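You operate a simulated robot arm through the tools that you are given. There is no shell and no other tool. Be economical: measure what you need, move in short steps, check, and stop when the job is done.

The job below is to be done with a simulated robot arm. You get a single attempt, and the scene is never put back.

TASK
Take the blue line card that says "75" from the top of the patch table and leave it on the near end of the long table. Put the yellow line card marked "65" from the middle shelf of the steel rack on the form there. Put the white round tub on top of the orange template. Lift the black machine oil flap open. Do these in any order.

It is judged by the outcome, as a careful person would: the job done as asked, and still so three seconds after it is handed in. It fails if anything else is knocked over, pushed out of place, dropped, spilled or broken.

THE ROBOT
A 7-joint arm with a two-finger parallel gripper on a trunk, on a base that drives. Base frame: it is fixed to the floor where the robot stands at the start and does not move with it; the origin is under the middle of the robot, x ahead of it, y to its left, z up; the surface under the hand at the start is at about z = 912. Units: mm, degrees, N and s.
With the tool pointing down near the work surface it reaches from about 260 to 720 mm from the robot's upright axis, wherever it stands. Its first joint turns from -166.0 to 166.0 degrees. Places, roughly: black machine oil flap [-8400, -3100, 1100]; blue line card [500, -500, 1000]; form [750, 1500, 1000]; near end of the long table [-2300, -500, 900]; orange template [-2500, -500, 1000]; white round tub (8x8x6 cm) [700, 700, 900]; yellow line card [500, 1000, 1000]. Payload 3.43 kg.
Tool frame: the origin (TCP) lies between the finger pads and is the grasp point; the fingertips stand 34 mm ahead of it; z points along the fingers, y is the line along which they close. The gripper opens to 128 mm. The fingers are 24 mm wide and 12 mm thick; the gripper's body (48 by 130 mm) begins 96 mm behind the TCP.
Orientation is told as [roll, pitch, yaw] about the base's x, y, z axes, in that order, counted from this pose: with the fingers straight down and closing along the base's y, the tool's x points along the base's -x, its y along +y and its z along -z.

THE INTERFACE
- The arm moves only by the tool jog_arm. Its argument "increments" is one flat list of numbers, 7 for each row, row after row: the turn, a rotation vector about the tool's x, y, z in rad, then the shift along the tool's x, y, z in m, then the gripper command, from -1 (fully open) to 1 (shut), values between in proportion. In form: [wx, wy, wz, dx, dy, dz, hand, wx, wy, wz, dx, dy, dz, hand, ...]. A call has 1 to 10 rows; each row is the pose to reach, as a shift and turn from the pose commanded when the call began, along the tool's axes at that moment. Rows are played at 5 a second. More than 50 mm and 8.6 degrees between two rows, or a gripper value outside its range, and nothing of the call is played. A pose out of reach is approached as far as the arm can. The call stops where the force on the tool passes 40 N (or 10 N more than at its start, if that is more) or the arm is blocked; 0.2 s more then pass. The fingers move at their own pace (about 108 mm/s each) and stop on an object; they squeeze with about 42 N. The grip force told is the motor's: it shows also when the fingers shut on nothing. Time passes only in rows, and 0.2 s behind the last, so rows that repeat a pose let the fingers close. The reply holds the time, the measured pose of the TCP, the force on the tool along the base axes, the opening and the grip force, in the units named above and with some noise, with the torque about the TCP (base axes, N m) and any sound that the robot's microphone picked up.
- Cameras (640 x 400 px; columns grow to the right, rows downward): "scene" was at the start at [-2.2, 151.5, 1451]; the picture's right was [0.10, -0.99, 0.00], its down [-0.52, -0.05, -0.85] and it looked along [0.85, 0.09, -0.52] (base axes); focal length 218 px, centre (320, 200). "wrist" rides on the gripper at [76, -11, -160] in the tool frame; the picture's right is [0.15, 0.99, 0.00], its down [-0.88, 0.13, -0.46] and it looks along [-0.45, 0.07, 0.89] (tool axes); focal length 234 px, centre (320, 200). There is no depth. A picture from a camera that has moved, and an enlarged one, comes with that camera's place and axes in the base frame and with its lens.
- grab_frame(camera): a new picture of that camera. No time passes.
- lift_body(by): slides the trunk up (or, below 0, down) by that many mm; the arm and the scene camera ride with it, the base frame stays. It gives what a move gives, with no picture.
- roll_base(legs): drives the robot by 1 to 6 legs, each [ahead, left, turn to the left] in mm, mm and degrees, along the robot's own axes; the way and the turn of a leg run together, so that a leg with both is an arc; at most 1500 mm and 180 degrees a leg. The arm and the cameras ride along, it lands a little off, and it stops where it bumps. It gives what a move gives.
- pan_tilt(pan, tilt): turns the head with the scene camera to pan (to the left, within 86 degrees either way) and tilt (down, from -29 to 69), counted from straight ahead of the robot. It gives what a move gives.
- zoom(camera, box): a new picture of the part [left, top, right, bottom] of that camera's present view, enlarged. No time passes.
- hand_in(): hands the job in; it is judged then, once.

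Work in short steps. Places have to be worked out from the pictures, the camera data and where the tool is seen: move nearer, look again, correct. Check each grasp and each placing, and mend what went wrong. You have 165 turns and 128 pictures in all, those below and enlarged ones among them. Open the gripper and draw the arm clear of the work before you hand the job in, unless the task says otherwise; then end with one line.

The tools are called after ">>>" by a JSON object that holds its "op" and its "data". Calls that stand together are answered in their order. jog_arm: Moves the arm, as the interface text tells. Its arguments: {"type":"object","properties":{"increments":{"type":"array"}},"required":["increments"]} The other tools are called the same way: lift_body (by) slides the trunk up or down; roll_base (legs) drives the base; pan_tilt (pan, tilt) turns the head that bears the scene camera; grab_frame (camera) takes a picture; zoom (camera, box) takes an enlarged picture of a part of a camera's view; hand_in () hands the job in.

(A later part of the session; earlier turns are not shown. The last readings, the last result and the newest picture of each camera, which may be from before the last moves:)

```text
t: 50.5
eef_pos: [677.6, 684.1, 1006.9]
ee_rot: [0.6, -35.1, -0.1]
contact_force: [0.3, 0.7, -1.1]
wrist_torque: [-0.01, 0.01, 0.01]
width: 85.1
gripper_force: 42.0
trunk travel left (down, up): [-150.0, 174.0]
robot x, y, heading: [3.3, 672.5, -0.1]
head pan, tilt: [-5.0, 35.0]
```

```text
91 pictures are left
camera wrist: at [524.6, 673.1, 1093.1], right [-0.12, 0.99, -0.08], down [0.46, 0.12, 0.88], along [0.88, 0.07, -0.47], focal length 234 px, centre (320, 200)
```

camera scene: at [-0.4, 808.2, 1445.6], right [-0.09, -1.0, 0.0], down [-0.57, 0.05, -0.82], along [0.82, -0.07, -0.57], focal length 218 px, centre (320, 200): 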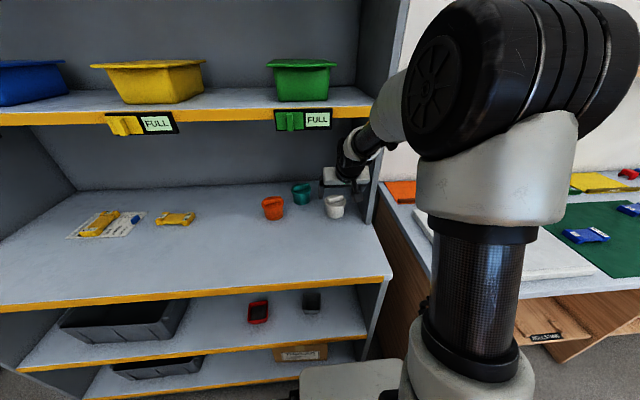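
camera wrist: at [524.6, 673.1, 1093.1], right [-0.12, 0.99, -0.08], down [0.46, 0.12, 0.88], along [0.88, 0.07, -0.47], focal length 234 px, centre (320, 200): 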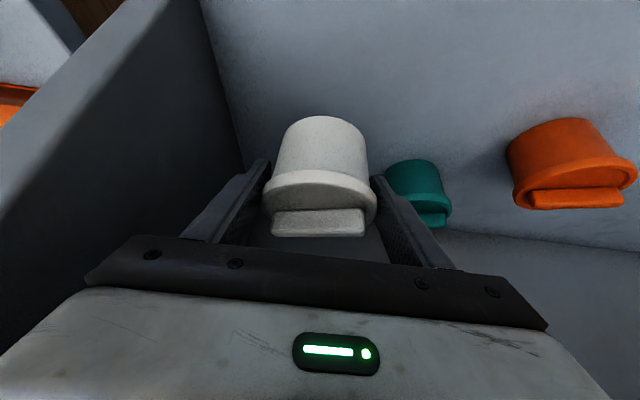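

The tub is held. I draw it back out to x ≈ 410.

>>> {"op": "jog_arm", "data": {"increments": [0, 0, 0, 0.0311, 0, -0.034, 1, 0, 0, 0, 0.0622, 0, -0.068, 1, 0, 0, 0, 0.0933, 0, -0.102, 1, 0, 0, 0, 0.1244, 0, -0.136, 1, 0, 0, 0, 0.1555, 0, -0.17, 1, 0, 0, 0, 0.1867, 0, -0.204, 1]}}

>>> {"op": "roll_base", "data": {"legs": [[-450, 0, 0], [0, 0, -90]]}}

>>> {"op": "pan_tilt", "data": {"pan": -80, "tilt": 15}}

>>> {"op": "grab_frame", "data": {"camera": "scene"}}

>>> {"op": "pan_tilt", "data": {"pan": 0, "tilt": 15}}

>>> {"op": "grab_frame", "data": {"camera": "scene"}}

```text
t: 51.9
eef_pos: [405.7, 683.3, 1064.5]
ee_rot: [0.5, -34.9, -0.1]
contact_force: [0.3, 0.6, -0.7]
wrist_torque: [-0.01, 0.01, 0.01]
width: 84.7
gripper_force: 42.2
trunk travel left (down, up): [-150.0, 174.0]
robot x, y, heading: [3.0, 671.7, -0.3]
head pan, tilt: [-5.0, 35.0]
```

```text
t: 58.5
eef_pos: [-442.1, 270.4, 1064.1]
ee_rot: [0.6, -35.1, -89.9]
contact_force: [-0.1, -0.3, -0.5]
wrist_torque: [0.02, 0.01, 0.03]
width: 84.9
gripper_force: 41.8
trunk travel left (down, up): [-150.0, 174.0]
robot x, y, heading: [-451.4, 672.9, -90.2]
head pan, tilt: [-5.0, 35.0]
```

```text
t: 60.0
eef_pos: [-439.4, 269.9, 1066.1]
ee_rot: [0.6, -35.0, -89.8]
contact_force: [-0.8, 0.1, -1.0]
wrist_torque: [-0.04, -0.01, 0.02]
width: 85.0
gripper_force: 41.5
trunk travel left (down, up): [-150.0, 174.0]
robot x, y, heading: [-448.5, 671.4, -90.1]
head pan, tilt: [-80.0, 15.0]
```

```text
90 pictures are left
camera scene: at [-335.0, 676.2, 1471.4], right [-0.97, 0.25, 0.0], down [0.08, 0.31, -0.95], along [-0.24, -0.92, -0.32], focal length 218 px, centre (320, 200)
```

scene: 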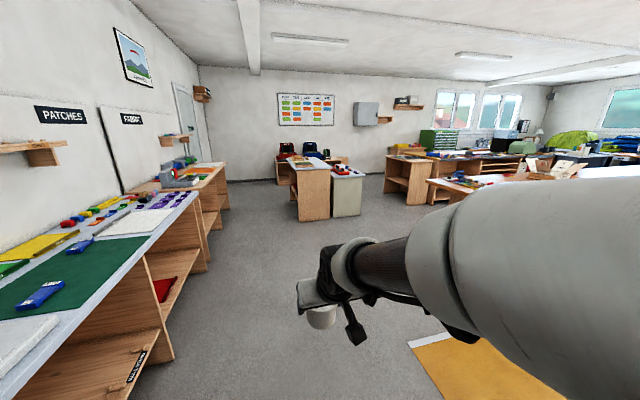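

```text
t: 61.5
eef_pos: [-439.6, 271.8, 1064.6]
ee_rot: [0.5, -35.0, -90.0]
contact_force: [0.1, 0.1, -1.6]
wrist_torque: [0.0, 0.0, 0.01]
width: 84.5
gripper_force: 42.6
trunk travel left (down, up): [-150.0, 174.0]
robot x, y, heading: [-455.5, 674.9, -90.3]
head pan, tilt: [0.0, 15.0]
```

```text
89 pictures are left
camera scene: at [-311.9, 673.1, 1477.6], right [-1.0, 0.0, 0.0], down [0.0, 0.26, -0.97], along [0.0, -0.97, -0.26], focal length 218 px, centre (320, 200)
```

scene: 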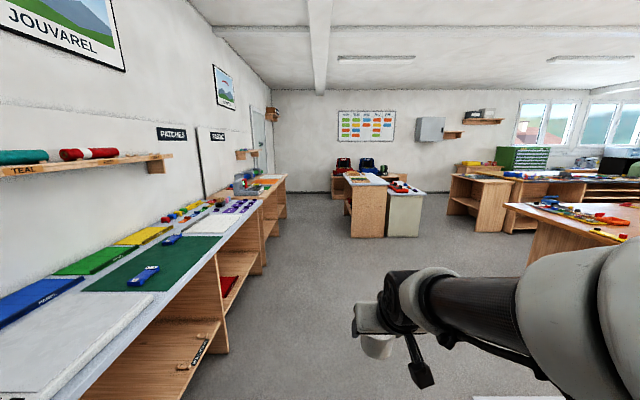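

The long table looks to be to the right. I pan right to see it.

>>> {"op": "pan_tilt", "data": {"pan": -75, "tilt": 15}}

>>> {"op": "grab_frame", "data": {"camera": "scene"}}

```text
t: 63.0
eef_pos: [-439.2, 270.4, 1063.8]
ee_rot: [0.5, -34.8, -90.2]
contact_force: [-0.4, -0.3, -1.6]
wrist_torque: [0.0, 0.01, 0.0]
width: 85.2
gripper_force: 41.9
trunk travel left (down, up): [-150.0, 174.0]
robot x, y, heading: [-450.1, 675.9, -89.9]
head pan, tilt: [-75.0, 15.0]
```

```text
88 pictures are left
camera scene: at [-335.9, 676.3, 1477.7], right [-0.97, 0.26, 0.0], down [0.07, 0.25, -0.97], along [-0.25, -0.93, -0.26], focal length 218 px, centre (320, 200)
```

scene: 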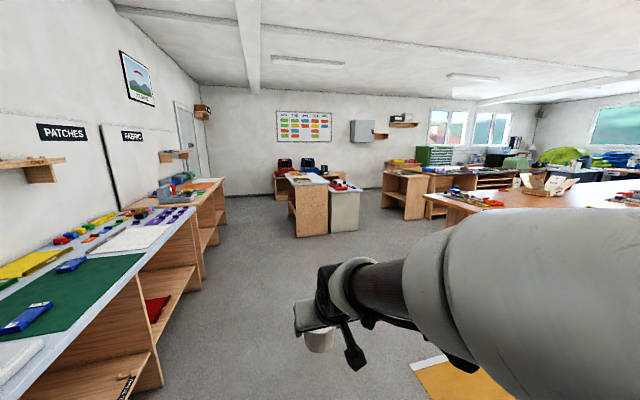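

The head doesn't turn fully that way, so I turn the base further right by 80° and look ahead.

>>> {"op": "roll_base", "data": {"legs": [[0, 0, -80]]}}

>>> {"op": "pan_tilt", "data": {"pan": 10, "tilt": 20}}

>>> {"op": "grab_frame", "data": {"camera": "scene"}}

```text
t: 66.9
eef_pos: [-845.8, 592.2, 1065.6]
ee_rot: [0.7, -34.9, -169.7]
contact_force: [-0.4, -0.1, -1.4]
wrist_torque: [-0.01, 0.01, 0.04]
width: 85.1
gripper_force: 42.4
trunk travel left (down, up): [-150.0, 174.0]
robot x, y, heading: [-448.6, 674.2, -169.4]
head pan, tilt: [-75.0, 15.0]
```

```text
t: 68.5
eef_pos: [-846.5, 591.2, 1065.3]
ee_rot: [0.6, -35.0, -169.7]
contact_force: [-0.3, -0.5, -1.5]
wrist_torque: [0.01, 0.02, 0.02]
width: 84.8
gripper_force: 42.4
trunk travel left (down, up): [-150.0, 174.0]
robot x, y, heading: [-451.5, 673.3, -169.7]
head pan, tilt: [10.0, 20.0]
```

```text
87 pictures are left
camera scene: at [-425.6, 522.7, 1469.4], right [-0.35, 0.94, 0.0], down [0.32, 0.12, -0.94], along [-0.88, -0.33, -0.34], focal length 218 px, centre (320, 200)
```

scene: 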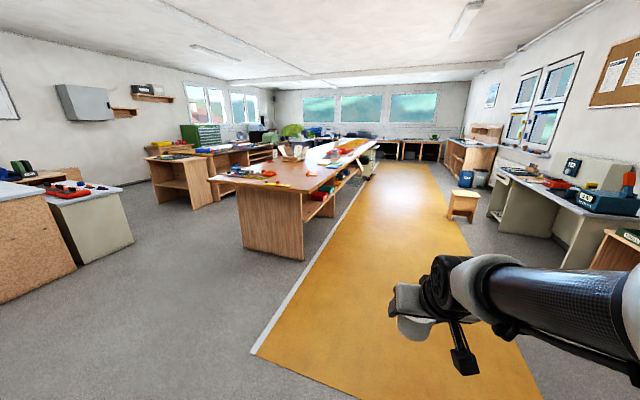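

The long table's near end is around x≈−2050, y −1400…−200. I zoom to find the orange template.

>>> {"op": "zoom", "data": {"camera": "scene", "box": [190, 120, 390, 245]}}

```text
3.20 times, centred on (290, 182) of scene
camera zoom: at [-425.6, 522.7, 1469.4], right [-0.35, 0.94, 0.0], down [0.32, 0.12, -0.94], along [-0.88, -0.33, -0.34], focal length 697 px, centre (416, 256)
```

zoom: 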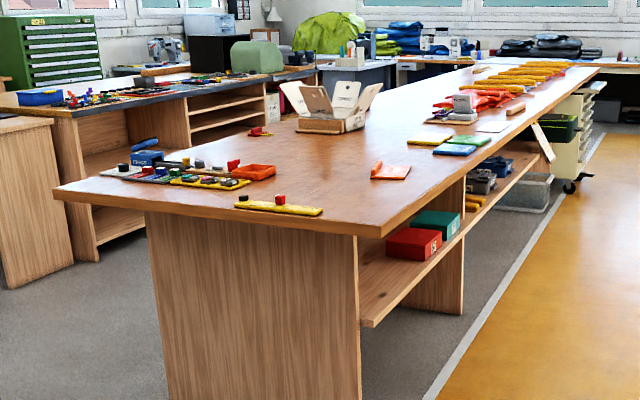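

The template (orange sheet with a block) appears at about (−2650, −430). I drive to about (−1500, −450) facing the table's near end.

>>> {"op": "roll_base", "data": {"legs": [[0, 0, -10.3], [520, 560, 0], [525, 560, 0]]}}

>>> {"op": "pan_tilt", "data": {"pan": 10, "tilt": 25}}

>>> {"op": "grab_frame", "data": {"camera": "scene"}}

```text
t: 80.5
eef_pos: [-1901.3, -452.6, 1065.6]
ee_rot: [0.5, -34.9, 179.9]
contact_force: [0.0, -0.3, -1.3]
wrist_torque: [-0.02, 0.01, -0.01]
width: 84.8
gripper_force: 41.8
trunk travel left (down, up): [-150.0, 174.0]
robot x, y, heading: [-1495.6, -443.4, 179.9]
head pan, tilt: [10.0, 20.0]
```

```text
t: 81.2
eef_pos: [-1899.7, -452.8, 1064.8]
ee_rot: [0.6, -34.9, 179.9]
contact_force: [1.2, 0.8, -1.2]
wrist_torque: [-0.01, -0.01, 0.0]
width: 84.7
gripper_force: 41.7
trunk travel left (down, up): [-150.0, 174.0]
robot x, y, heading: [-1495.7, -443.6, 180.2]
head pan, tilt: [10.0, 25.0]
```

```text
85 pictures are left
camera scene: at [-1499.6, -597.4, 1461.3], right [-0.17, 0.99, 0.0], down [0.42, 0.07, -0.91], along [-0.89, -0.16, -0.42], focal length 218 px, centre (320, 200)
```

scene: 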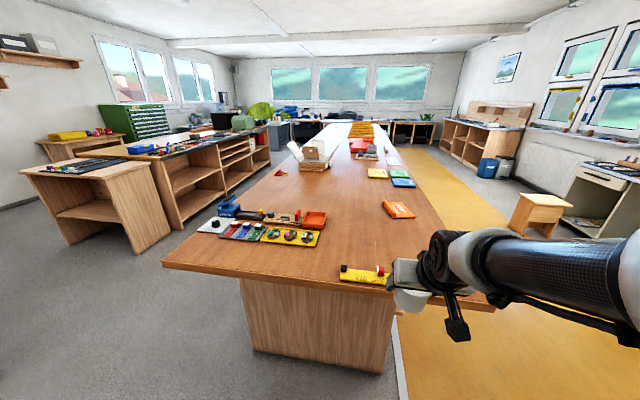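

>>> {"op": "zoom", "data": {"camera": "scene", "box": [320, 150, 480, 250]}}

>>> {"op": "zoom", "data": {"camera": "scene", "box": [160, 180, 400, 330]}}

```text
4.00 times, centred on (400, 200) of scene
camera zoom: at [-1499.6, -597.4, 1461.3], right [-0.17, 0.99, 0.0], down [0.42, 0.07, -0.91], along [-0.89, -0.16, -0.42], focal length 872 px, centre (0, 200)
```

zoom: 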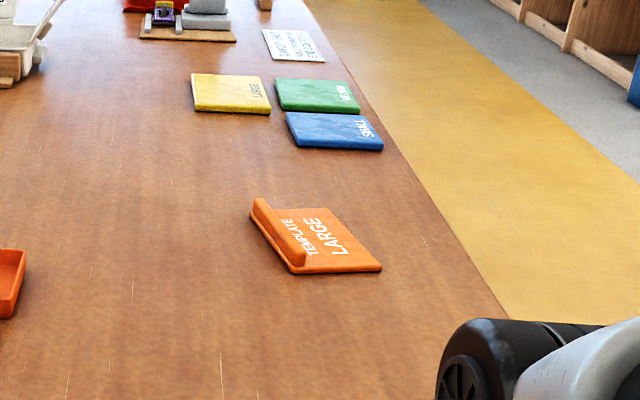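

```text
2.67 times, centred on (280, 255) of scene
camera zoom: at [-1499.6, -597.4, 1461.3], right [-0.17, 0.99, 0.0], down [0.42, 0.07, -0.91], along [-0.89, -0.16, -0.42], focal length 581 px, centre (427, 53)
```

zoom: 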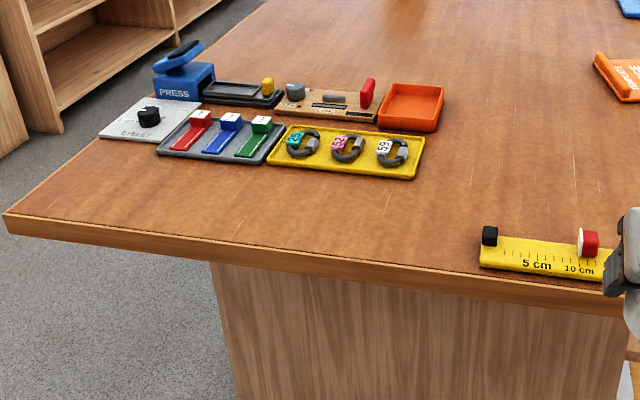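

The "TEMPLATE LARGE" orange plate is at about (−2630, −330), near the table's +y side edge (y≈−160), out of reach from the end. I drive around to that side and face it.

>>> {"op": "roll_base", "data": {"legs": [[0, -1000, 0], [1130, 0, 0], [0, 0, 90]]}}

>>> {"op": "pan_tilt", "data": {"pan": 0, "tilt": 35}}

>>> {"op": "grab_frame", "data": {"camera": "scene"}}

```text
t: 100.5
eef_pos: [-2622.8, 167.3, 1063.9]
ee_rot: [0.7, -35.1, -90.5]
contact_force: [0.3, -0.3, -0.3]
wrist_torque: [-0.01, 0.0, -0.04]
width: 84.5
gripper_force: 41.8
trunk travel left (down, up): [-150.0, 174.0]
robot x, y, heading: [-2625.7, 571.0, -90.8]
head pan, tilt: [10.0, 25.0]
```

```text
t: 101.2
eef_pos: [-2623.2, 167.5, 1064.1]
ee_rot: [0.6, -35.0, -90.4]
contact_force: [0.3, 0.5, -1.4]
wrist_torque: [0.01, 0.03, 0.0]
width: 84.4
gripper_force: 41.9
trunk travel left (down, up): [-150.0, 174.0]
robot x, y, heading: [-2626.3, 572.6, -90.4]
head pan, tilt: [0.0, 35.0]
```

```text
82 pictures are left
camera scene: at [-2489.6, 574.0, 1445.6], right [-1.0, 0.01, 0.0], down [0.01, 0.57, -0.82], along [-0.01, -0.82, -0.57], focal length 218 px, centre (320, 200)
```

scene: 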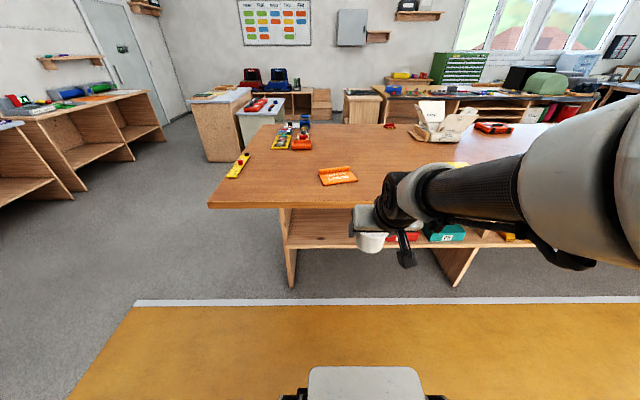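

I drive 290 mm nearer to the table and look with both cameras.

>>> {"op": "roll_base", "data": {"legs": [[290, 0, 0]]}}

>>> {"op": "grab_frame", "data": {"camera": "scene"}}

>>> {"op": "grab_frame", "data": {"camera": "wrist"}}

```text
t: 103.2
eef_pos: [-2625.6, -122.1, 1064.3]
ee_rot: [0.6, -35.0, -90.6]
contact_force: [-0.2, -0.1, -1.4]
wrist_torque: [0.0, -0.02, -0.03]
width: 84.4
gripper_force: 41.8
trunk travel left (down, up): [-150.0, 174.0]
robot x, y, heading: [-2630.3, 282.8, -90.9]
head pan, tilt: [0.0, 35.0]
```

```text
81 pictures are left
camera scene: at [-2492.5, 285.1, 1445.6], right [-1.0, 0.01, 0.0], down [0.01, 0.57, -0.82], along [-0.01, -0.82, -0.57], focal length 218 px, centre (320, 200)
```

scene: 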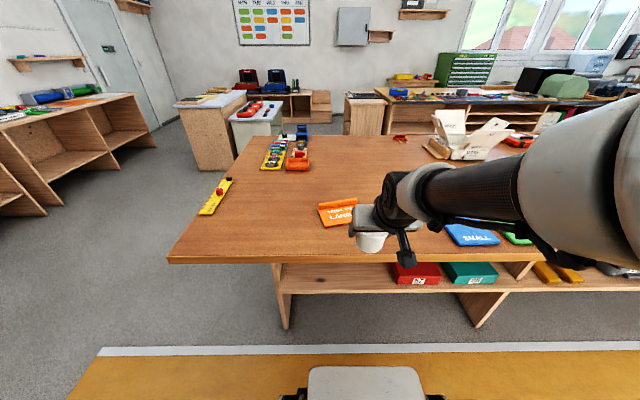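

```text
80 pictures are left
camera wrist: at [-2635.8, 33.0, 1151.3], right [0.99, 0.11, -0.08], down [0.12, -0.46, 0.88], along [0.07, -0.88, -0.47], focal length 234 px, centre (320, 200)
```

wrist: 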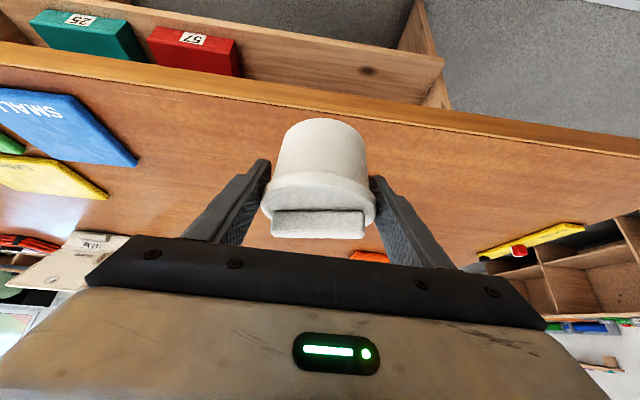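

I zoom on the template.

>>> {"op": "zoom", "data": {"camera": "scene", "box": [300, 185, 380, 235]}}

```text
8.00 times, centred on (340, 210) of scene
camera zoom: at [-2492.5, 285.1, 1445.6], right [-1.0, 0.01, 0.0], down [0.01, 0.57, -0.82], along [-0.01, -0.82, -0.57], focal length 1744 px, centre (160, 120)
```

zoom: 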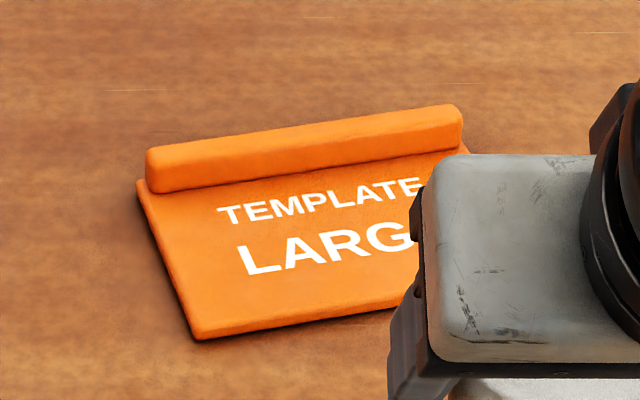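

Triangulating both views puts the plate top at z≈926 and its flat area's centre at about (−2586, −364). I move the tub above it at z ≈ 1020.

>>> {"op": "jog_arm", "data": {"increments": [0, 0, 0, -0.0285, 0.007, 0.0289, 1, 0, 0, 0, -0.057, 0.014, 0.0578, 1, 0, 0, 0, -0.0855, 0.021, 0.0868, 1, 0, 0, 0, -0.114, 0.028, 0.1157, 1, 0, 0, 0, -0.1425, 0.035, 0.1446, 1, 0, 0, 0, -0.171, 0.042, 0.1735, 1, 0, 0, 0, -0.171, 0.042, 0.1735, 1]}}

>>> {"op": "grab_frame", "data": {"camera": "wrist"}}

>>> {"op": "zoom", "data": {"camera": "scene", "box": [280, 150, 440, 250]}}

```text
t: 104.8
eef_pos: [-2583.9, -362.2, 1021.8]
ee_rot: [0.6, -35.0, -90.7]
contact_force: [-0.1, -1.0, -0.7]
wrist_torque: [0.0, 0.02, -0.01]
width: 84.1
gripper_force: 42.1
trunk travel left (down, up): [-150.0, 174.0]
robot x, y, heading: [-2629.1, 282.5, -90.8]
head pan, tilt: [0.0, 35.0]
```

```text
78 pictures are left
camera wrist: at [-2594.0, -207.0, 1107.7], right [0.99, 0.11, -0.08], down [0.12, -0.46, 0.88], along [0.07, -0.88, -0.47], focal length 234 px, centre (320, 200)
```

wrist: 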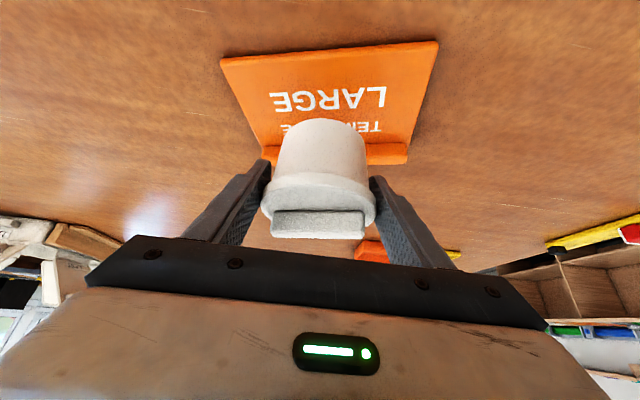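

```text
4.00 times, centred on (360, 200) of scene
camera zoom: at [-2492.5, 284.7, 1445.5], right [-1.0, 0.01, 0.0], down [0.01, 0.57, -0.82], along [-0.01, -0.82, -0.57], focal length 872 px, centre (160, 200)
```

zoom: 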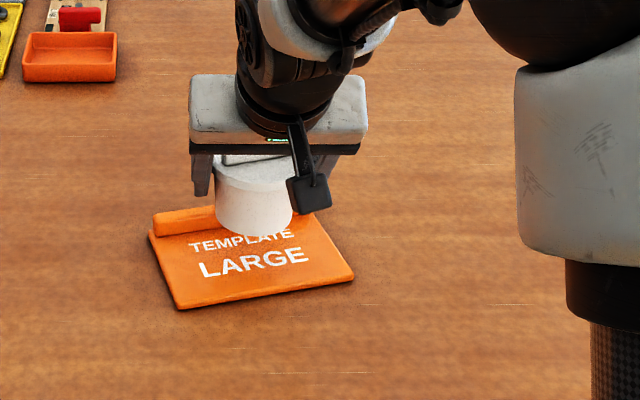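

The tub is centred over the plate's flat area. I lower to z ≈ 985, then creep down.

>>> {"op": "jog_arm", "data": {"increments": [0, 0, 0, 0.0106, 0, 0.0152, 1, 0, 0, 0, 0.0212, 0, 0.0303, 1, 0, 0, 0, 0.0235, 0, 0.0336, 1, 0, 0, 0, 0.0258, 0, 0.0369, 1]}}

>>> {"op": "zoom", "data": {"camera": "scene", "box": [300, 175, 380, 225]}}

```text
t: 105.8
eef_pos: [-2584.6, -362.9, 976.1]
ee_rot: [0.5, -35.0, -90.6]
contact_force: [-0.4, 0.5, -0.8]
wrist_torque: [-0.02, 0.01, -0.04]
width: 84.3
gripper_force: 42.1
trunk travel left (down, up): [-150.0, 174.0]
robot x, y, heading: [-2627.2, 281.5, -90.3]
head pan, tilt: [0.0, 35.0]
```

```text
8.00 times, centred on (340, 200) of scene
camera zoom: at [-2492.5, 285.0, 1445.6], right [-1.0, 0.01, 0.0], down [0.01, 0.57, -0.82], along [-0.01, -0.82, -0.57], focal length 1744 px, centre (160, 200)
```

zoom: 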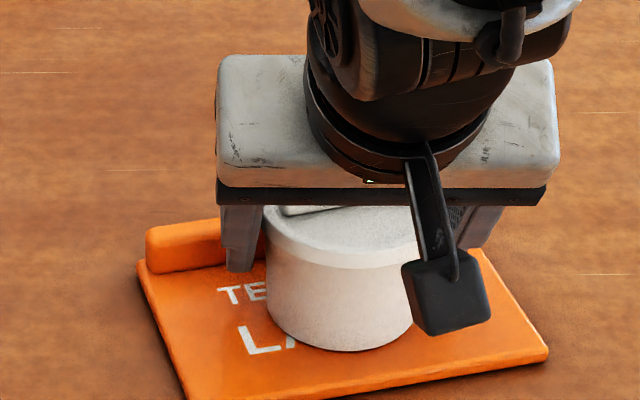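

Nearly down; the fingertips are close to the bar so I shift 6 mm back and creep down 6 mm.

>>> {"op": "jog_arm", "data": {"increments": [0, 0, 0, 0.0049, 0, -0.0034, 1, 0, 0, 0, 0.0061, 0, -0.0018, 1, 0, 0, 0, 0.0072, 0, -0.0001, 1, 0, 0, 0, 0.0084, 0, 0.0015, 1]}}

```text
t: 106.8
eef_pos: [-2584.3, -355.9, 975.1]
ee_rot: [0.6, -35.6, -90.6]
contact_force: [0.9, 3.4, 28.4]
wrist_torque: [0.58, 0.46, -0.02]
width: 84.4
gripper_force: 41.5
trunk travel left (down, up): [-150.0, 174.0]
robot x, y, heading: [-2634.1, 282.1, -90.7]
head pan, tilt: [0.0, 35.0]
```

Contact (28 N): it's on the plate. I relieve the press by 4 mm, then open and check.

>>> {"op": "jog_arm", "data": {"increments": [0, 0, 0, -0.0023, 0, -0.0033, 1, 0, 0, 0, -0.0023, 0, -0.0033, 0.2]}}

>>> {"op": "jog_arm", "data": {"increments": [0, 0, 0, 0, 0, 0, -0.4, 0, 0, 0, 0, 0, 0, -0.7, 0, 0, 0, 0, 0, 0, -0.7]}}

>>> {"op": "zoom", "data": {"camera": "scene", "box": [300, 175, 380, 225]}}

>>> {"op": "grab_frame", "data": {"camera": "wrist"}}

```text
t: 107.4
eef_pos: [-2584.6, -356.6, 975.7]
ee_rot: [0.6, -35.2, -90.7]
contact_force: [0.6, -7.1, 18.0]
wrist_torque: [-0.35, 0.18, 0.1]
width: 84.5
gripper_force: 41.3
trunk travel left (down, up): [-150.0, 174.0]
robot x, y, heading: [-2631.8, 282.2, -90.6]
head pan, tilt: [0.0, 35.0]
```

```text
t: 108.2
eef_pos: [-2584.7, -354.7, 974.1]
ee_rot: [0.6, -34.9, -90.6]
contact_force: [-0.3, 0.2, 0.2]
wrist_torque: [-0.03, -0.03, 0.02]
width: 108.7
gripper_force: 0.0
trunk travel left (down, up): [-150.0, 174.0]
robot x, y, heading: [-2632.7, 283.3, -90.6]
head pan, tilt: [0.0, 35.0]
```

```text
8.00 times, centred on (340, 200) of scene
camera zoom: at [-2492.5, 285.1, 1445.5], right [-1.0, 0.01, 0.0], down [0.01, 0.57, -0.82], along [-0.01, -0.82, -0.57], focal length 1744 px, centre (160, 200)
```

zoom: 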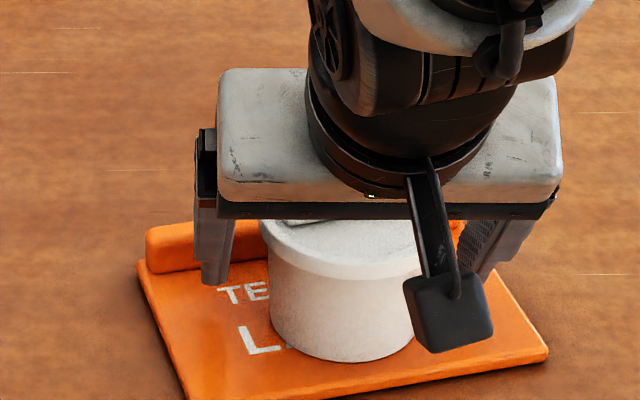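

```text
74 pictures are left
camera wrist: at [-2594.3, -200.6, 1060.2], right [0.99, 0.11, -0.08], down [0.12, -0.46, 0.88], along [0.07, -0.88, -0.47], focal length 234 px, centre (320, 200)
```

wrist: 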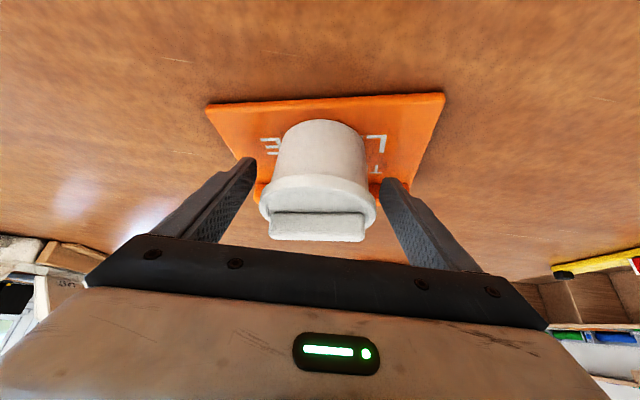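

The tub stands on the template. I withdraw along the tool axis and verify.

>>> {"op": "jog_arm", "data": {"increments": [0, 0, 0, 0, 0, -0.03, -0.7, 0, 0, 0, 0, 0, -0.07, -0.7, 0, 0, 0, 0, 0, -0.11, -0.7, 0, 0, 0, 0.03, 0, -0.14, -0.7, 0, 0, 0, 0.07, 0, -0.16, -0.7]}}

>>> {"op": "zoom", "data": {"camera": "scene", "box": [260, 150, 420, 250]}}

```text
t: 109.4
eef_pos: [-2584.3, -204.2, 1066.2]
ee_rot: [0.6, -35.0, -90.7]
contact_force: [-0.3, -0.3, -0.6]
wrist_torque: [0.0, 0.0, -0.04]
width: 108.8
gripper_force: 0.0
trunk travel left (down, up): [-150.0, 174.0]
robot x, y, heading: [-2632.6, 283.4, -90.7]
head pan, tilt: [0.0, 35.0]
```

```text
4.00 times, centred on (340, 200) of scene
camera zoom: at [-2492.5, 285.0, 1445.6], right [-1.0, 0.01, 0.0], down [0.01, 0.57, -0.82], along [-0.01, -0.82, -0.57], focal length 872 px, centre (240, 200)
```

zoom: 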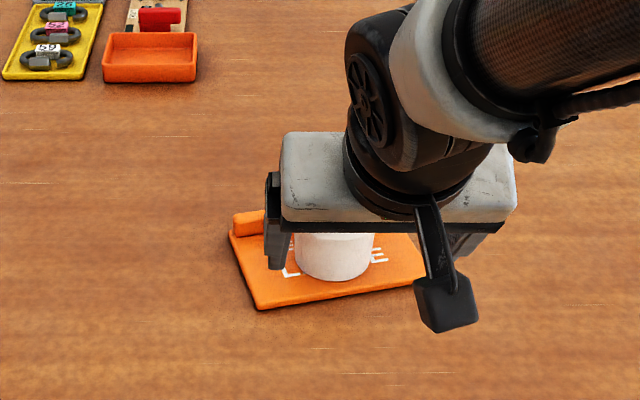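

Tub done. I retract the arm, make the tool vertical, and drive toward the patch table.

>>> {"op": "jog_arm", "data": {"increments": [0, 0, 0, 0.035, 0, -0.0244, -0.7, 0, 0, 0, 0.0696, 0, -0.0488, -0.7, 0, 0.13, 0, 0.0696, 0, -0.0488, -0.7, 0, 0.26, 0, 0.0696, 0, -0.0488, -0.7, 0, 0.39, 0, 0.0696, 0, -0.0488, -0.7, 0, 0.5, 0, 0.0696, 0, -0.0488, -0.7, 0, 0.61, 0, 0.0696, 0, -0.0488, -0.7]}}

>>> {"op": "roll_base", "data": {"legs": [[-290, 0, 0], [0, 0, 90.5], [1300, 0, 0], [1250, -745, 0]]}}

>>> {"op": "grab_frame", "data": {"camera": "scene"}}

>>> {"op": "grab_frame", "data": {"camera": "wrist"}}

```text
t: 111.0
eef_pos: [-2583.9, -121.3, 1064.7]
ee_rot: [0.5, 0.1, -90.4]
contact_force: [0.3, 0.0, 0.3]
wrist_torque: [-0.02, -0.01, 0.02]
width: 108.9
gripper_force: 0.0
trunk travel left (down, up): [-150.0, 174.0]
robot x, y, heading: [-2629.9, 281.4, -90.7]
head pan, tilt: [0.0, 35.0]
```

```text
t: 130.3
eef_pos: [310.2, -193.9, 1065.4]
ee_rot: [0.5, 0.0, -1.4]
contact_force: [-0.5, -0.3, -0.1]
wrist_torque: [0.02, -0.03, 0.01]
width: 108.7
gripper_force: 0.0
trunk travel left (down, up): [-150.0, 174.0]
robot x, y, heading: [-93.3, -232.0, -1.7]
head pan, tilt: [0.0, 35.0]
```

```text
72 pictures are left
camera scene: at [-93.5, -91.1, 1445.6], right [-0.03, -1.0, 0.0], down [-0.57, 0.02, -0.82], along [0.82, -0.02, -0.57], focal length 218 px, centre (320, 200)
```

scene: 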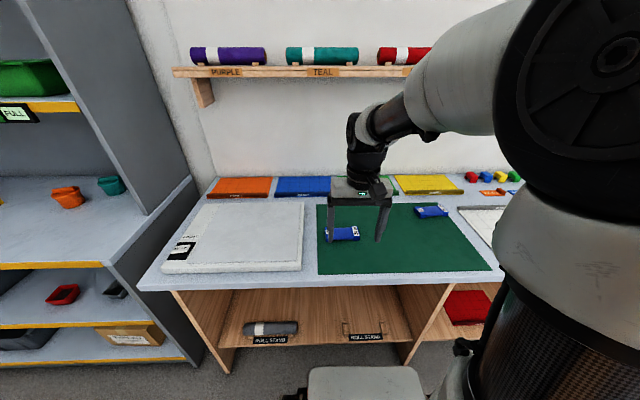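

```text
71 pictures are left
camera wrist: at [235.0, -203.3, 1223.6], right [-0.12, 0.99, 0.01], down [0.88, 0.1, 0.46], along [0.45, 0.06, -0.89], focal length 234 px, centre (320, 200)
```

wrist: 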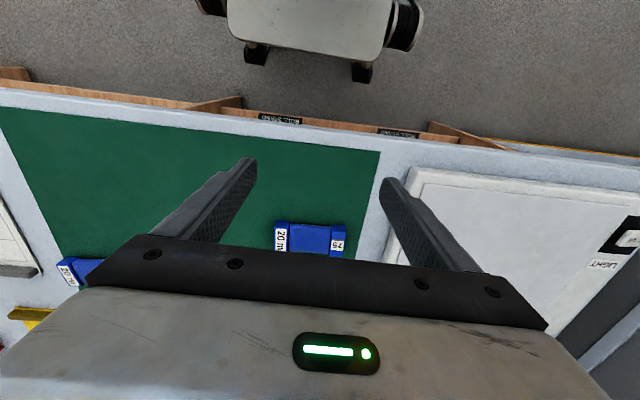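

The 75 card is near (451, −190). I rotate the tool about 90° and move above it in two calls.

>>> {"op": "jog_arm", "data": {"increments": [0, 0, -0.147, -0.013, 0, 0, -0.4, 0, 0, -0.294, -0.026, 0, 0, -0.4, 0, 0, -0.441, -0.039, 0, 0, -0.4, 0, 0, -0.588, -0.052, 0, 0, -0.4, 0, 0, -0.735, -0.065, 0, 0, -0.4, 0, 0, -0.882, -0.078, 0, 0, -0.4, 0, 0, -1.029, -0.091, 0, 0, -0.4, 0, 0, -1.176, -0.104, 0, 0, -0.4, 0, 0, -1.323, -0.117, 0, 0, -0.4, 0, 0, -1.47, -0.13, 0, 0, -0.4]}}

>>> {"op": "grab_frame", "data": {"camera": "wrist"}}

>>> {"op": "zoom", "data": {"camera": "scene", "box": [300, 180, 420, 255]}}

```text
t: 132.5
eef_pos: [440.8, -198.2, 1064.1]
ee_rot: [0.0, -0.5, 82.8]
contact_force: [-0.3, -0.2, -0.9]
wrist_torque: [-0.03, -0.03, -0.02]
width: 89.7
gripper_force: 0.1
trunk travel left (down, up): [-150.0, 174.0]
robot x, y, heading: [-95.0, -231.5, -1.8]
head pan, tilt: [0.0, 35.0]
```

```text
70 pictures are left
camera wrist: at [443.1, -273.7, 1223.2], right [-1.0, -0.02, 0.0], down [-0.02, 0.89, 0.46], along [-0.01, 0.46, -0.89], focal length 234 px, centre (320, 200)
```

wrist: 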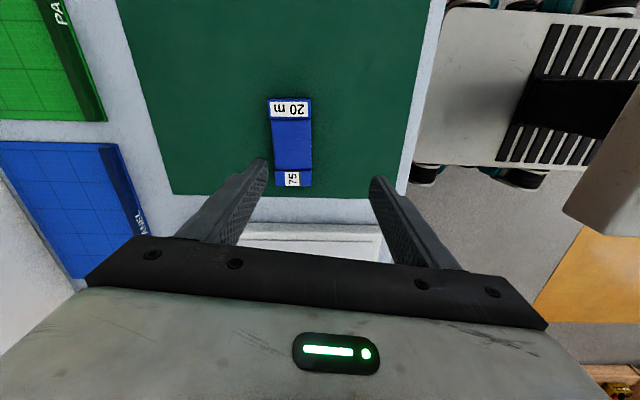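

```text
5.33 times, centred on (360, 218) of scene
camera zoom: at [-93.5, -91.1, 1445.5], right [-0.03, -1.0, 0.0], down [-0.57, 0.02, -0.82], along [0.82, -0.02, -0.57], focal length 1162 px, centre (107, 107)
```

zoom: 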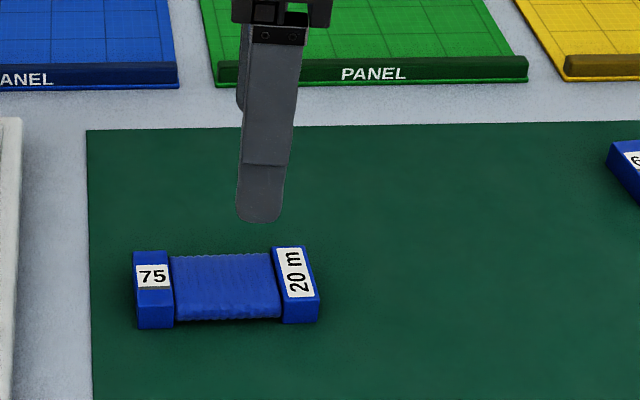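

Combining views, the card is at about (479, −190) with its top near z 905 (the light box, not the table, is at 912). I align and descend to z ≈ 955 to refine.

>>> {"op": "jog_arm", "data": {"increments": [0, 0, -0.06, -0.006, -0.018, 0.03, -0.4, 0, 0, -0.126, -0.0127, -0.0367, 0.07, -0.4, 0, 0, -0.126, -0.0127, -0.0367, 0.11, -0.4, 0, 0, -0.126, -0.0127, -0.0367, 0.11, -0.4]}}

>>> {"op": "grab_frame", "data": {"camera": "wrist"}}

>>> {"op": "zoom", "data": {"camera": "scene", "box": [300, 190, 420, 265]}}

```text
t: 133.5
eef_pos: [478.4, -187.5, 954.8]
ee_rot: [-0.1, -0.5, 90.0]
contact_force: [0.3, 0.3, -0.1]
wrist_torque: [0.0, 0.03, 0.04]
width: 89.8
gripper_force: 0.0
trunk travel left (down, up): [-150.0, 174.0]
robot x, y, heading: [-97.8, -234.4, -1.8]
head pan, tilt: [0.0, 35.0]
```

```text
68 pictures are left
camera wrist: at [490.0, -263.9, 1112.2], right [-0.99, -0.15, 0.0], down [-0.13, 0.88, 0.46], along [-0.07, 0.46, -0.89], focal length 234 px, centre (320, 200)
```

wrist: 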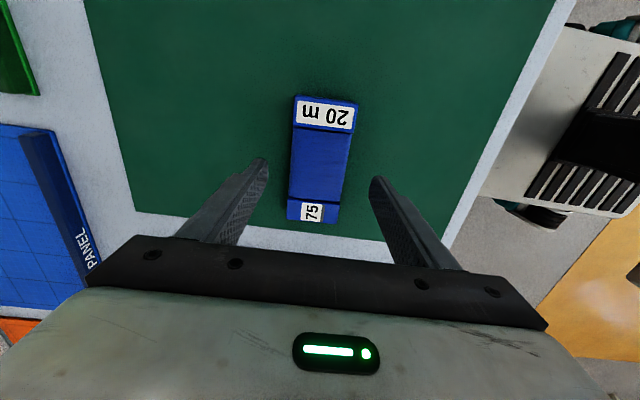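

```text
5.33 times, centred on (360, 228) of scene
camera zoom: at [-93.4, -91.1, 1445.6], right [-0.03, -1.0, 0.0], down [-0.57, 0.02, -0.82], along [0.82, -0.02, -0.57], focal length 1162 px, centre (107, 53)
```

zoom: 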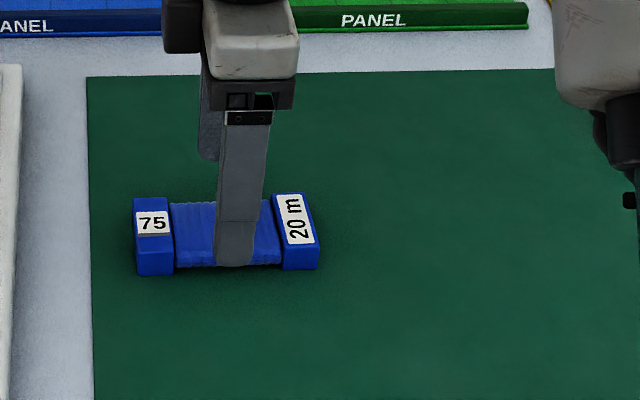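

Centred at (481, −190). I descend to 926 and creep.

>>> {"op": "jog_arm", "data": {"increments": [0, 0, 0, 0.002, -0.002, 0.015, -0.4, 0, 0, 0, 0.002, -0.002, 0.026, -0.4, 0, 0, 0, 0.002, -0.002, 0.029, -0.4, 0, 0, 0, 0.002, -0.002, 0.029, -0.4]}}

>>> {"op": "zoom", "data": {"camera": "scene", "box": [320, 200, 400, 250]}}

```text
t: 134.5
eef_pos: [480.4, -189.3, 924.5]
ee_rot: [-0.1, -0.5, 90.1]
contact_force: [-0.3, 0.7, -0.2]
wrist_torque: [0.03, -0.07, 0.0]
width: 89.6
gripper_force: 0.0
trunk travel left (down, up): [-150.0, 174.0]
robot x, y, heading: [-91.5, -230.9, -1.7]
head pan, tilt: [0.0, 35.0]
```

```text
8.00 times, centred on (360, 225) of scene
camera zoom: at [-93.5, -91.1, 1445.6], right [-0.03, -1.0, 0.0], down [-0.57, 0.02, -0.82], along [0.82, -0.02, -0.57], focal length 1744 px, centre (0, 0)
```

zoom: 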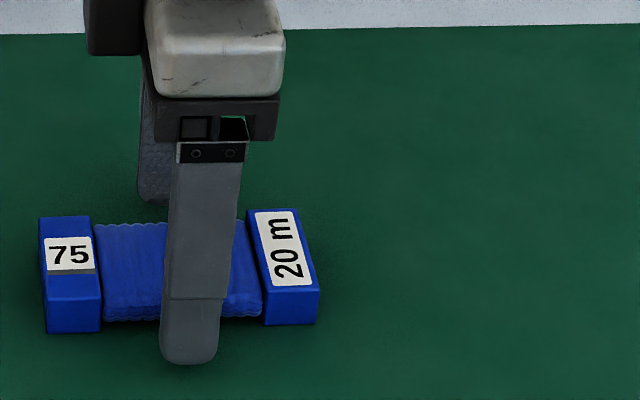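

The fingertips are near the table; I close on the card.

>>> {"op": "jog_arm", "data": {"increments": [0, 0, 0, 0, 0, 0.001, 0.2, 0, 0, 0, 0, 0, 0.001, 1, 0, 0, 0, 0, 0, 0.001, 1, 0, 0, 0, 0, 0, 0.001, 1]}}

>>> {"op": "jog_arm", "data": {"increments": [0, 0, 0, 0, 0, -0.02, 1, 0, 0, 0, 0, 0, -0.06, 1, 0, 0, 0, 0, 0, -0.1, 1, 0, 0, 0, 0, 0, -0.14, 1]}}

>>> {"op": "grab_frame", "data": {"camera": "wrist"}}

```text
t: 135.5
eef_pos: [479.3, -189.3, 925.5]
ee_rot: [-0.2, -0.5, 90.0]
contact_force: [-1.4, 0.4, 3.2]
wrist_torque: [0.01, 0.1, 0.15]
width: 53.2
gripper_force: 42.0
trunk travel left (down, up): [-150.0, 174.0]
robot x, y, heading: [-92.2, -234.6, -1.8]
head pan, tilt: [0.0, 35.0]
```

```text
t: 136.5
eef_pos: [480.7, -191.4, 1063.9]
ee_rot: [0.0, -0.4, 90.0]
contact_force: [-0.1, -0.2, -1.0]
wrist_torque: [0.03, 0.01, 0.0]
width: 53.0
gripper_force: 41.9
trunk travel left (down, up): [-150.0, 174.0]
robot x, y, heading: [-93.7, -235.3, -1.6]
head pan, tilt: [0.0, 35.0]
```

```text
65 pictures are left
camera wrist: at [493.0, -267.6, 1222.9], right [-0.99, -0.15, 0.0], down [-0.13, 0.88, 0.46], along [-0.07, 0.46, -0.89], focal length 234 px, centre (320, 200)
```

wrist: 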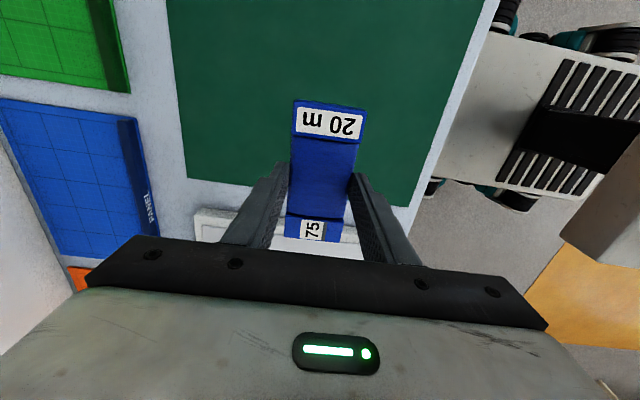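

Card held. I retract the arm a bit, back away, turn around and drive to the near end of the long table.

>>> {"op": "jog_arm", "data": {"increments": [0, 0, 0, 0, 0.043, -0.01, 1, 0, 0, 0, 0, 0.086, -0.02, 1, 0, 0, 0, 0, 0.129, -0.03, 1, 0, 0, 0, 0, 0.17, -0.04, 1]}}

>>> {"op": "roll_base", "data": {"legs": [[-400, 0, 0], [0, 0, 91], [0, 0, 90.7], [1100, 255, 0]]}}

>>> {"op": "pan_tilt", "data": {"pan": 5, "tilt": 38}}

>>> {"op": "grab_frame", "data": {"camera": "scene"}}

>>> {"op": "grab_frame", "data": {"camera": "wrist"}}

```text
t: 137.5
eef_pos: [311.1, -190.9, 1104.8]
ee_rot: [0.0, -0.5, 90.0]
contact_force: [0.2, 1.0, 0.2]
wrist_torque: [0.01, 0.02, 0.02]
width: 53.0
gripper_force: 42.2
trunk travel left (down, up): [-150.0, 174.0]
robot x, y, heading: [-95.7, -235.7, -1.7]
head pan, tilt: [0.0, 35.0]
```

```text
t: 153.4
eef_pos: [-1999.2, -564.8, 1106.1]
ee_rot: [0.1, -0.5, -87.1]
contact_force: [-0.3, 0.5, -1.2]
wrist_torque: [0.0, 0.02, -0.03]
width: 52.7
gripper_force: 41.7
trunk travel left (down, up): [-150.0, 174.0]
robot x, y, heading: [-1596.2, -506.4, -178.7]
head pan, tilt: [0.0, 35.0]
```

```text
t: 154.0
eef_pos: [-1998.9, -565.8, 1104.5]
ee_rot: [-0.1, -0.5, -87.2]
contact_force: [0.7, 1.1, -1.0]
wrist_torque: [-0.02, -0.02, -0.04]
width: 52.7
gripper_force: 42.0
trunk travel left (down, up): [-150.0, 174.0]
robot x, y, heading: [-1595.2, -505.4, -179.2]
head pan, tilt: [5.0, 38.0]
```

```text
64 pictures are left
camera scene: at [-1590.4, -648.5, 1441.0], right [-0.11, 0.99, 0.0], down [0.61, 0.07, -0.79], along [-0.78, -0.08, -0.62], focal length 218 px, centre (320, 200)
```

scene: 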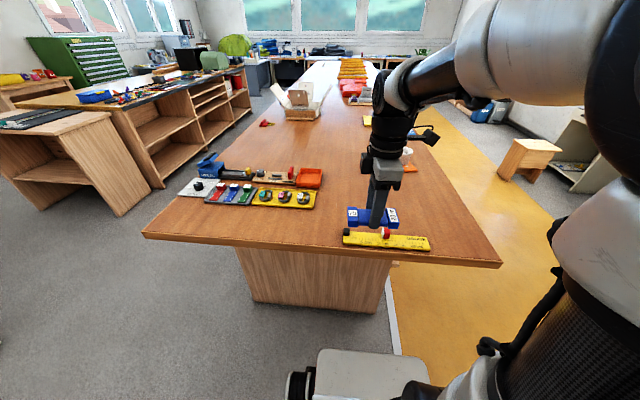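

```text
63 pictures are left
camera wrist: at [-2012.9, -487.9, 1263.7], right [0.98, 0.2, 0.0], down [0.17, -0.87, 0.46], along [0.09, -0.45, -0.89], focal length 234 px, centre (320, 200)
```

wrist: 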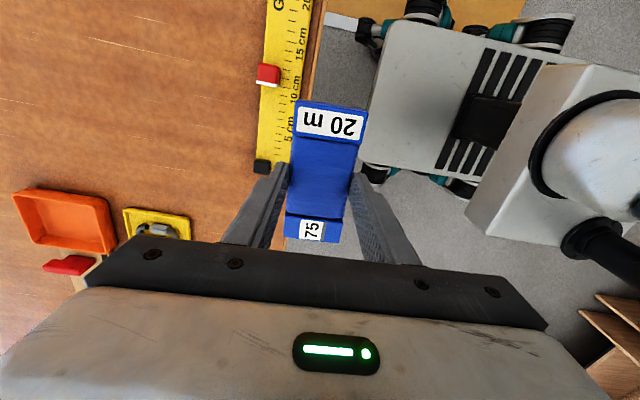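

The area beyond the ruler at about (−2240, −500) is free. I move there, down to z ≈ 980.

>>> {"op": "jog_arm", "data": {"increments": [0, 0, 0, 0.0112, -0.0339, 0.01, 1, 0, 0, 0, 0.0223, -0.0678, 0.02, 1, 0, 0, 0, 0.0335, -0.1017, 0.035, 1, 0, 0, 0, 0.0446, -0.1357, 0.055, 1, 0, 0, 0, 0.0558, -0.1696, 0.08, 1, 0, 0, 0, 0.0669, -0.2035, 0.1, 1, 0, 0, 0, 0.0781, -0.2374, 0.125, 1, 0, 0, 0, 0.0781, -0.2374, 0.125, 1]}}

>>> {"op": "grab_frame", "data": {"camera": "wrist"}}

>>> {"op": "zoom", "data": {"camera": "scene", "box": [290, 150, 450, 250]}}

```text
t: 155.8
eef_pos: [-2239.3, -499.9, 979.0]
ee_rot: [0.0, -0.5, -87.1]
contact_force: [0.0, -0.6, -1.5]
wrist_torque: [0.02, -0.02, -0.02]
width: 52.8
gripper_force: 42.1
trunk travel left (down, up): [-150.0, 174.0]
robot x, y, heading: [-1593.4, -503.6, -178.9]
head pan, tilt: [5.0, 38.0]
```

```text
62 pictures are left
camera wrist: at [-2254.8, -421.7, 1137.9], right [0.98, 0.2, 0.0], down [0.17, -0.87, 0.46], along [0.09, -0.45, -0.89], focal length 234 px, centre (320, 200)
```

wrist: 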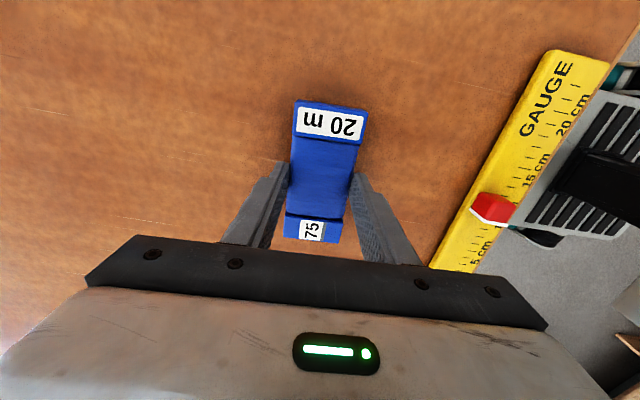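

```text
4.00 times, centred on (370, 200) of scene
camera zoom: at [-1590.7, -648.5, 1441.0], right [-0.11, 0.99, 0.0], down [0.61, 0.07, -0.79], along [-0.78, -0.08, -0.62], focal length 872 px, centre (120, 200)
```

zoom: 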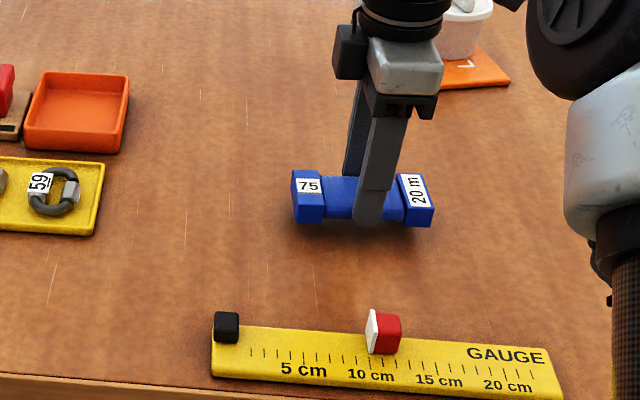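

The spot is clear. I creep down in small steps until contact.

>>> {"op": "jog_arm", "data": {"increments": [0, 0, 0, 0, 0, 0.006, 1, 0, 0, 0, 0, 0, 0.012, 1, 0, 0, 0, 0, 0, 0.015, 1, 0, 0, 0, 0, 0, 0.018, 1, 0, 0, 0, 0, 0, 0.02, 1]}}

>>> {"op": "zoom", "data": {"camera": "scene", "box": [340, 175, 420, 225]}}

```text
t: 157.0
eef_pos: [-2239.0, -500.4, 961.1]
ee_rot: [-0.2, -0.4, -87.2]
contact_force: [1.3, 0.1, 8.8]
wrist_torque: [-0.05, -0.3, 0.04]
width: 52.5
gripper_force: 42.0
trunk travel left (down, up): [-150.0, 174.0]
robot x, y, heading: [-1595.8, -503.4, -178.9]
head pan, tilt: [5.0, 38.0]
```

```text
8.00 times, centred on (380, 200) of scene
camera zoom: at [-1589.5, -648.5, 1441.2], right [-0.11, 0.99, 0.0], down [0.61, 0.07, -0.79], along [-0.78, -0.08, -0.62], focal length 1744 px, centre (-160, 200)
```

zoom: 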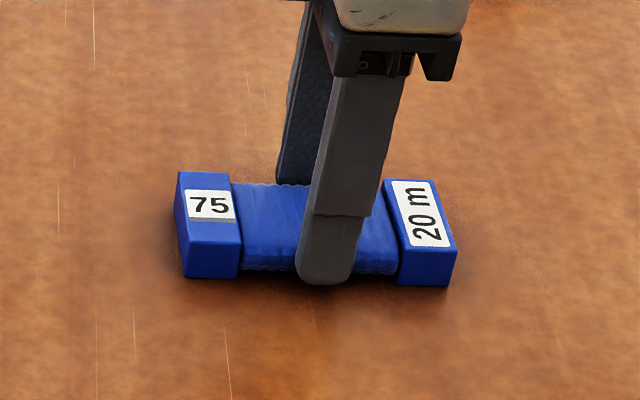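

Contact with 9 N; I open and lift away.

>>> {"op": "jog_arm", "data": {"increments": [0, 0, 0, 0, 0, -0.001, 1, 0, 0, 0, 0, 0, -0.001, 0, 0, 0, 0, 0, 0, -0.001, -0.4, 0, 0, 0, 0, 0, -0.001, -0.4, 0, 0, 0, 0, 0, -0.03, -0.4, 0, 0, 0, 0, 0, -0.08, -0.4, 0, 0, 0, 0, 0.04, -0.11, -0.4, 0, 0, 0, 0, 0.08, -0.13, -0.4, 0, 0, 0, 0, 0.12, -0.15, -0.4, 0, 0, 0, 0, 0.16, -0.15, -0.4]}}

>>> {"op": "grab_frame", "data": {"camera": "scene"}}

```text
t: 159.2
eef_pos: [-2081.4, -490.8, 1108.9]
ee_rot: [0.0, -0.4, -87.2]
contact_force: [-0.1, -1.1, -0.1]
wrist_torque: [0.0, -0.01, 0.03]
width: 89.7
gripper_force: 0.0
trunk travel left (down, up): [-150.0, 174.0]
robot x, y, heading: [-1594.9, -502.9, -178.8]
head pan, tilt: [5.0, 38.0]
```

```text
59 pictures are left
camera scene: at [-1590.4, -648.6, 1441.0], right [-0.11, 0.99, 0.0], down [0.61, 0.07, -0.79], along [-0.78, -0.08, -0.62], focal length 218 px, centre (320, 200)
```

scene: 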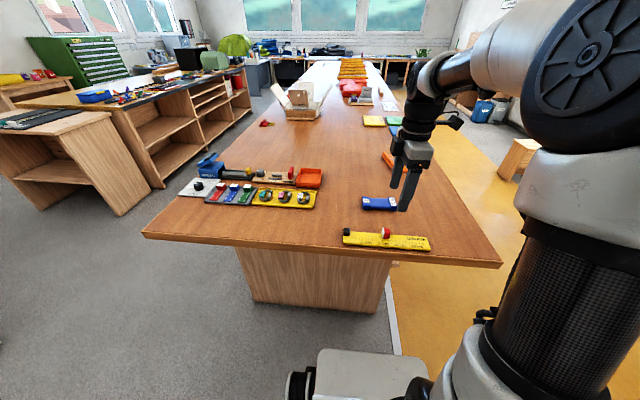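

Blue card placed. Now I look for the black machine oil flap at the far side.

>>> {"op": "pan_tilt", "data": {"pan": 20, "tilt": 5}}

>>> {"op": "grab_frame", "data": {"camera": "scene"}}

>>> {"op": "zoom", "data": {"camera": "scene", "box": [280, 130, 440, 230]}}

```text
t: 160.2
eef_pos: [-2081.5, -491.6, 1109.4]
ee_rot: [0.0, -0.5, -87.2]
contact_force: [-0.4, 0.9, -0.8]
wrist_torque: [-0.01, -0.01, -0.04]
width: 89.7
gripper_force: 0.0
trunk travel left (down, up): [-150.0, 174.0]
robot x, y, heading: [-1593.3, -505.4, -178.9]
head pan, tilt: [20.0, 5.0]
```

```text
58 pictures are left
camera scene: at [-1590.2, -672.4, 1493.7], right [-0.36, 0.93, 0.0], down [0.08, 0.03, -1.0], along [-0.93, -0.36, -0.09], focal length 218 px, centre (320, 200)
```

scene: 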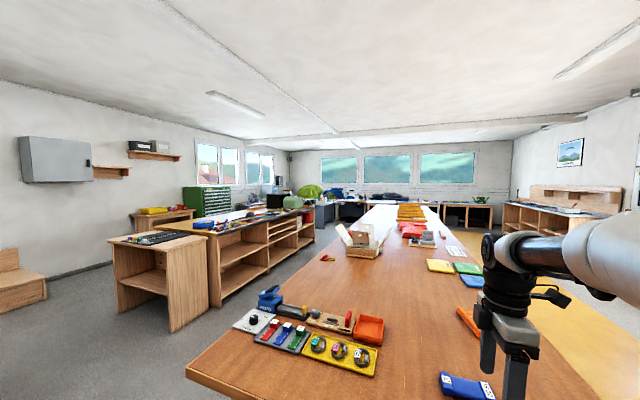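

```text
4.00 times, centred on (360, 180) of scene
camera zoom: at [-1590.2, -672.4, 1493.7], right [-0.36, 0.93, 0.0], down [0.08, 0.03, -1.0], along [-0.93, -0.36, -0.09], focal length 872 px, centre (160, 280)
```

zoom: 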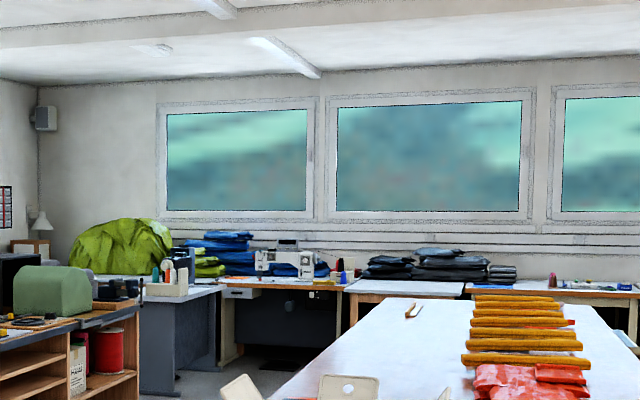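

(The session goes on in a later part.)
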